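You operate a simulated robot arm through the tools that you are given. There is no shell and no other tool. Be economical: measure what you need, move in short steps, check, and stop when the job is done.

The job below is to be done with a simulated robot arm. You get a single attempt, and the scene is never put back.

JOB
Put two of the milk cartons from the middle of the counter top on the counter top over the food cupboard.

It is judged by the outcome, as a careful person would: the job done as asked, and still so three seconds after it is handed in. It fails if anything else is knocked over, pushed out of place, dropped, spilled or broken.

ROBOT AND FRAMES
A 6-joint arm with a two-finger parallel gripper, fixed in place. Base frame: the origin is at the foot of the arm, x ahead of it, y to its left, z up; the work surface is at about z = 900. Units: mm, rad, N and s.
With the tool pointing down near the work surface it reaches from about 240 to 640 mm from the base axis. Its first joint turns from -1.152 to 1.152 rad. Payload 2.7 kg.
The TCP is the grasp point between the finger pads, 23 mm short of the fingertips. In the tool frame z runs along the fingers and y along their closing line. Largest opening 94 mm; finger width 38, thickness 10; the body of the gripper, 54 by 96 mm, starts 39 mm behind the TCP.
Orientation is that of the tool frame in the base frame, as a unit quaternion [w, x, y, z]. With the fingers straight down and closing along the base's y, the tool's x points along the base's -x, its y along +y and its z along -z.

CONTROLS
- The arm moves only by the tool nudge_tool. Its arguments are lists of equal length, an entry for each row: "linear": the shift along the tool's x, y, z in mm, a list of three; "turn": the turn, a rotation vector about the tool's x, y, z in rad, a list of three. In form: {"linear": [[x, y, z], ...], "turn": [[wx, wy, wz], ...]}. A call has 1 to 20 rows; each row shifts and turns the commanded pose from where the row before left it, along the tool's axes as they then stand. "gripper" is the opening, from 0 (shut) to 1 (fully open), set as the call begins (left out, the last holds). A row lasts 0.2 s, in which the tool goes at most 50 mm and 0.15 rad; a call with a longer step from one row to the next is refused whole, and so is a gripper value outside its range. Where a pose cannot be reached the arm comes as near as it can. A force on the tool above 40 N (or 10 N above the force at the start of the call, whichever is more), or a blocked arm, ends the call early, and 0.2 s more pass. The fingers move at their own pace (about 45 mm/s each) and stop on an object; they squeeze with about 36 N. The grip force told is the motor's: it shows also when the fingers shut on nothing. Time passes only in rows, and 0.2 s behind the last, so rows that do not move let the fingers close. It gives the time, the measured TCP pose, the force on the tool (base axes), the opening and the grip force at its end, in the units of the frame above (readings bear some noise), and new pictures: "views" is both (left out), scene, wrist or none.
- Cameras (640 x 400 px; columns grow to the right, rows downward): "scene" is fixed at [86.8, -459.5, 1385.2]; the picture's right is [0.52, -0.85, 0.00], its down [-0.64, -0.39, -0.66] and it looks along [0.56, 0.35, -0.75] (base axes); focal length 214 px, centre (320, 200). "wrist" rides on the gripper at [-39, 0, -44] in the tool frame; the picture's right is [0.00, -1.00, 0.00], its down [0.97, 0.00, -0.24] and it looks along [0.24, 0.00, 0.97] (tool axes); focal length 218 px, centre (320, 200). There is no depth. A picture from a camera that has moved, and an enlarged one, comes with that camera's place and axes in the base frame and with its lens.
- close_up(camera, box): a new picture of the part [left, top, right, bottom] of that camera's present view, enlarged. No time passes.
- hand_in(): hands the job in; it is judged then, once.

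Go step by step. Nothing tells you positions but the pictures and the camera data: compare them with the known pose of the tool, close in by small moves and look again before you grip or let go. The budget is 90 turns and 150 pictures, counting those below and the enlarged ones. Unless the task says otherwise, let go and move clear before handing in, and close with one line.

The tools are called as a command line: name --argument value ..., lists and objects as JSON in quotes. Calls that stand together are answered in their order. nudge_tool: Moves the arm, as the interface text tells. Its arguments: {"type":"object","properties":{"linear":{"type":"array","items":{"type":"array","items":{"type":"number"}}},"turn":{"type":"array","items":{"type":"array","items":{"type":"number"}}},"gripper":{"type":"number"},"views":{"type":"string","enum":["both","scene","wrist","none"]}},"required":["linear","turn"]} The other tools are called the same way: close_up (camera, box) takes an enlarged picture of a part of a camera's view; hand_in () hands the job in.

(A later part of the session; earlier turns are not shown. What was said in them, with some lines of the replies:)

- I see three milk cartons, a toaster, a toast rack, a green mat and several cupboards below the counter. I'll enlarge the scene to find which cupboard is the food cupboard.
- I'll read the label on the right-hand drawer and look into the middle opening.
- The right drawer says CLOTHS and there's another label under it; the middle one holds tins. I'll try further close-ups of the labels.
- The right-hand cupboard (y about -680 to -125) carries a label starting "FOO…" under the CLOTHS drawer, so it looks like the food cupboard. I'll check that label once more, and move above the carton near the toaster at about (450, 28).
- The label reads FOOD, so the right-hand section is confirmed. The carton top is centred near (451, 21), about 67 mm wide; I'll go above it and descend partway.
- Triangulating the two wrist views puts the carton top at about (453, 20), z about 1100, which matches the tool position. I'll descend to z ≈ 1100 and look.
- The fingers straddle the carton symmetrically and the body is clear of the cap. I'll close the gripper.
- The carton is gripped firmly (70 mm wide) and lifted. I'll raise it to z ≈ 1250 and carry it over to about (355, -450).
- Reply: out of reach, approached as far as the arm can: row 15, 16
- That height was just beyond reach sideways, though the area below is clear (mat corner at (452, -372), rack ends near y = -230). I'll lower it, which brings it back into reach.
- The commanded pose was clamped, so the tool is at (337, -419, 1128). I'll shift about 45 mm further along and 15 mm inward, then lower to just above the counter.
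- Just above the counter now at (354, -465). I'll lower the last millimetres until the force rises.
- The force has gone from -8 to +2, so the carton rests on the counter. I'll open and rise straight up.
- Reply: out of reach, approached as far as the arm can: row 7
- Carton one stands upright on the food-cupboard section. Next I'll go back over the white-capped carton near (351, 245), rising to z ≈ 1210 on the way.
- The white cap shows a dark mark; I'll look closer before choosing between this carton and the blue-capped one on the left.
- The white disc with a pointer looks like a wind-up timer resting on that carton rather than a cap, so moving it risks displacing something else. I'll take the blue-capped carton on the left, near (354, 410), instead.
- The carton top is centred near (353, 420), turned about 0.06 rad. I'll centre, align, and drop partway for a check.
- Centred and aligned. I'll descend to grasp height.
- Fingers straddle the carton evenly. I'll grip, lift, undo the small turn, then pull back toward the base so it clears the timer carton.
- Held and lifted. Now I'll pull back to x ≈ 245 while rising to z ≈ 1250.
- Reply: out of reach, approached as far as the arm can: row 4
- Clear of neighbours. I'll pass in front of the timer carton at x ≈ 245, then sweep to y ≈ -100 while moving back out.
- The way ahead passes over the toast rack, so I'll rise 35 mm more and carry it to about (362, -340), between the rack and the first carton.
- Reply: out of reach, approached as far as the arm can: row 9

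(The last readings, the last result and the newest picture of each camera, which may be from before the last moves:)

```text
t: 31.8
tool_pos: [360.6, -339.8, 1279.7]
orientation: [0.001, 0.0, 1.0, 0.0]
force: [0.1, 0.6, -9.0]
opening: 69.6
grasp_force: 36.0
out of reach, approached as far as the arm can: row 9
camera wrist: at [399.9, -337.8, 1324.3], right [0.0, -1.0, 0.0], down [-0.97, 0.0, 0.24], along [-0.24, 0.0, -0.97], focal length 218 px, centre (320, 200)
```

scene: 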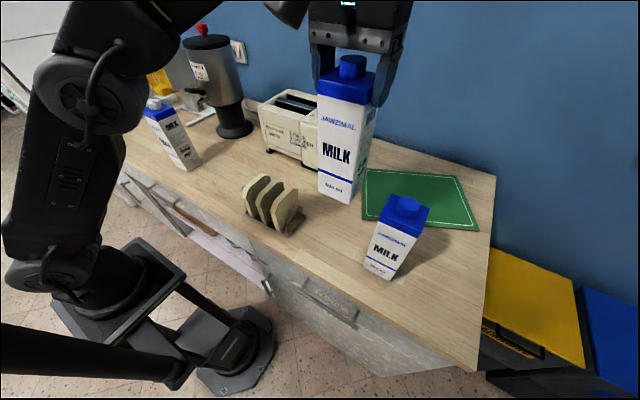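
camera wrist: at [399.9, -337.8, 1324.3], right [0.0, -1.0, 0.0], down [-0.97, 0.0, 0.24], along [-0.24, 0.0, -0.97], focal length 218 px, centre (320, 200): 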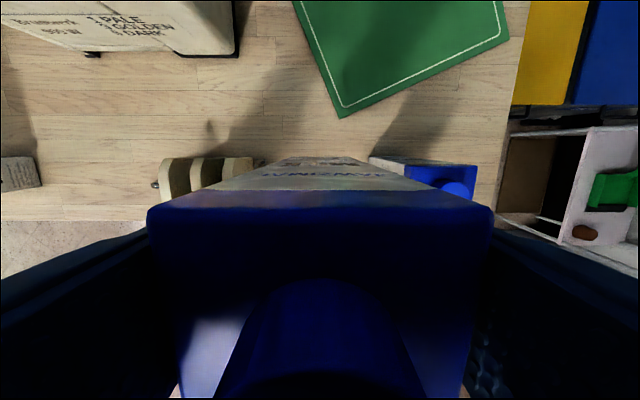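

Position is midway between the rack end (y ≈ -240) and the first carton (y ≈ -432). I'll lower to just above the counter.

nudge_tool --linear '[[0, 0, 25], [0, 0, 25], [0, 0, 25], [0, 0, 25], [0, 0, 25], [0, 0, 20], [0, 0, 15], [0, 0, 10], [0, 0, 0]]' --turn '[[0, 0, 0], [0, 0, 0], [0, 0, 0], [0, 0, 0], [0, 0, 0], [0, 0, 0], [0, 0, 0], [0, 0, 0], [0, 0, 0]]'

close_up --camera "scene" --box '[240, 130, 440, 290]'

```text
t: 33.8
tool_pos: [360.0, -338.3, 1108.7]
orientation: [0.0, -0.001, 1.0, 0.0]
force: [-0.9, -0.1, -7.9]
opening: 69.7
grasp_force: 35.9
camera wrist: at [400.2, -337.7, 1154.6], right [0.0, -1.0, 0.0], down [-0.97, 0.0, 0.24], along [-0.24, 0.0, -0.97], focal length 218 px, centre (320, 200)
```

scene: 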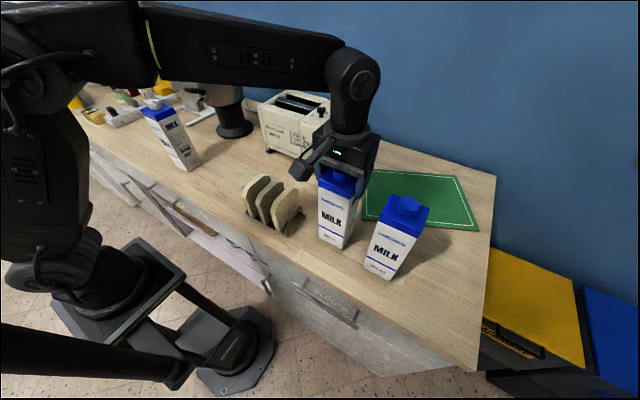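
wrist: 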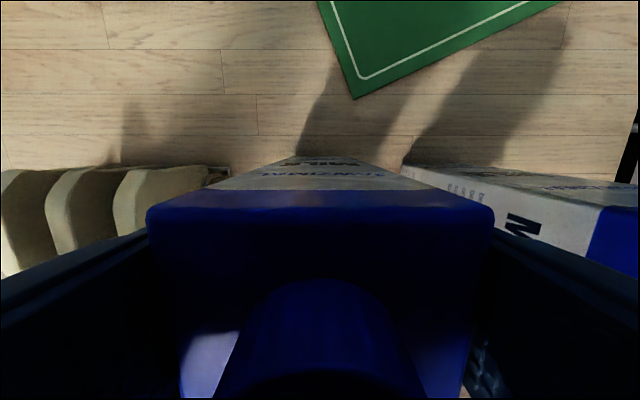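

```text
2.50 times, centred on (340, 210) of scene
camera zoom: at [86.9, -459.6, 1385.2], right [0.52, -0.85, 0.0], down [-0.64, -0.39, -0.66], along [0.56, 0.35, -0.75], focal length 536 px, centre (270, 175)
```

zoom: 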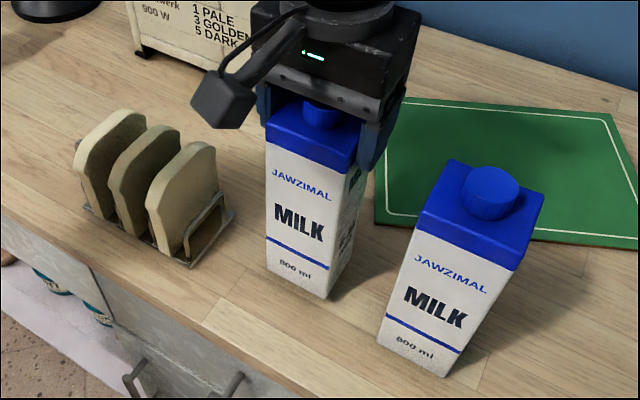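

Clear of the rack, mat and first carton. I'll set it down gently over the last ~12 mm.

nudge_tool --linear '[[0, 0, 4], [0, 0, 3], [0, 0, 2], [0, 0, 1], [0, 0, 1], [0, 0, 0]]' --turn '[[0, 0, 0], [0, 0, 0], [0, 0, 0], [0, 0, 0], [0, 0, 0], [0, 0, 0]]' --views "none"

```text
t: 35.2
tool_pos: [359.3, -339.4, 1098.8]
orientation: [0.0, 0.0, 1.0, 0.002]
force: [0.1, 0.7, -8.3]
opening: 70.1
grasp_force: 35.9
```

nudge_tool --linear '[[0, 0, 1], [0, 0, 1], [0, 0, 0.5], [0, 0, 0]]' --turn '[[0, 0, 0], [0, 0, 0], [0, 0, 0], [0, 0, 0]]' --views "none"

```text
t: 36.2
tool_pos: [360.7, -337.5, 1097.3]
orientation: [0.001, 0.0, 1.0, 0.001]
force: [-1.2, -1.1, -2.2]
opening: 69.8
grasp_force: 36.0
```

Contact has begun (force fell from -8 to -2). I'll go down one more half-millimetre, open, and rise clear.

nudge_tool --linear '[[0, 0, 0.6], [0, 0, 0]]' --turn '[[0, 0, 0], [0, 0, 0]]' --views "none"

nudge_tool --linear '[[0, 0, 0], [0, 0, 0], [0, 0, 0], [0, 0, 0], [0, 0, -20], [0, 0, -30], [0, 0, -30], [0, 0, -30], [0, 0, -20], [0, 0, 0]]' --turn '[[0, 0, 0], [0, 0, 0], [0, 0, 0], [0, 0, 0], [0, 0, 0], [0, 0, 0], [0, 0, 0], [0, 0, 0], [0, 0, 0], [0, 0, 0]]' --gripper 1

close_up --camera "scene" --box '[240, 130, 440, 290]'

```text
t: 36.8
tool_pos: [359.5, -339.0, 1097.4]
orientation: [0.001, -0.001, 1.0, 0.0]
force: [-2.4, -1.6, 8.5]
opening: 69.9
grasp_force: 35.7
```

```text
t: 39.0
tool_pos: [359.6, -339.9, 1225.5]
orientation: [0.0, -0.002, 1.0, 0.001]
force: [-0.3, -0.4, 0.5]
opening: 94.1
grasp_force: 0.0
camera wrist: at [399.6, -338.4, 1271.3], right [0.0, -1.0, 0.0], down [-0.97, 0.0, 0.24], along [-0.24, 0.0, -0.97], focal length 218 px, centre (320, 200)
```

scene: 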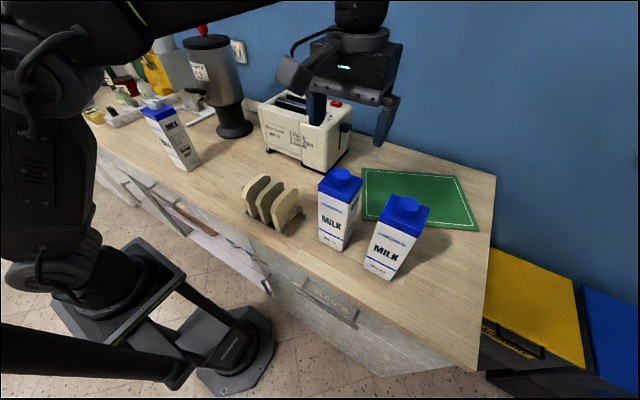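
wrist: 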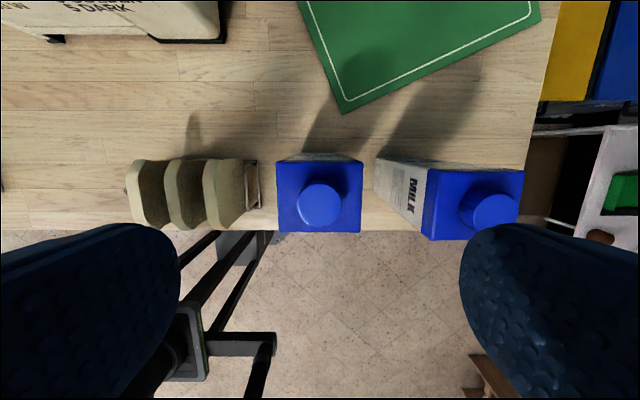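

```text
2.50 times, centred on (340, 210) of scene
camera zoom: at [86.8, -459.5, 1385.2], right [0.52, -0.85, 0.0], down [-0.64, -0.39, -0.66], along [0.56, 0.35, -0.75], focal length 536 px, centre (270, 175)
```

zoom: 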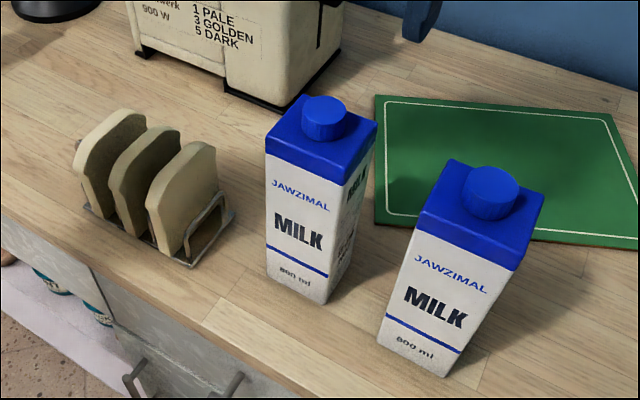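

Both cartons stand upright on the counter over the FOOD cupboard, nothing else has moved, and the gripper is open and clear. I'll hand it in.

hand_in

```text
The job is handed in.
```

I put two milk cartons from the middle of the counter upright on the counter top over the cupboard labelled FOOD; nothing else was moved, and I left the third carton alone because it seemed to have a timer resting on it.
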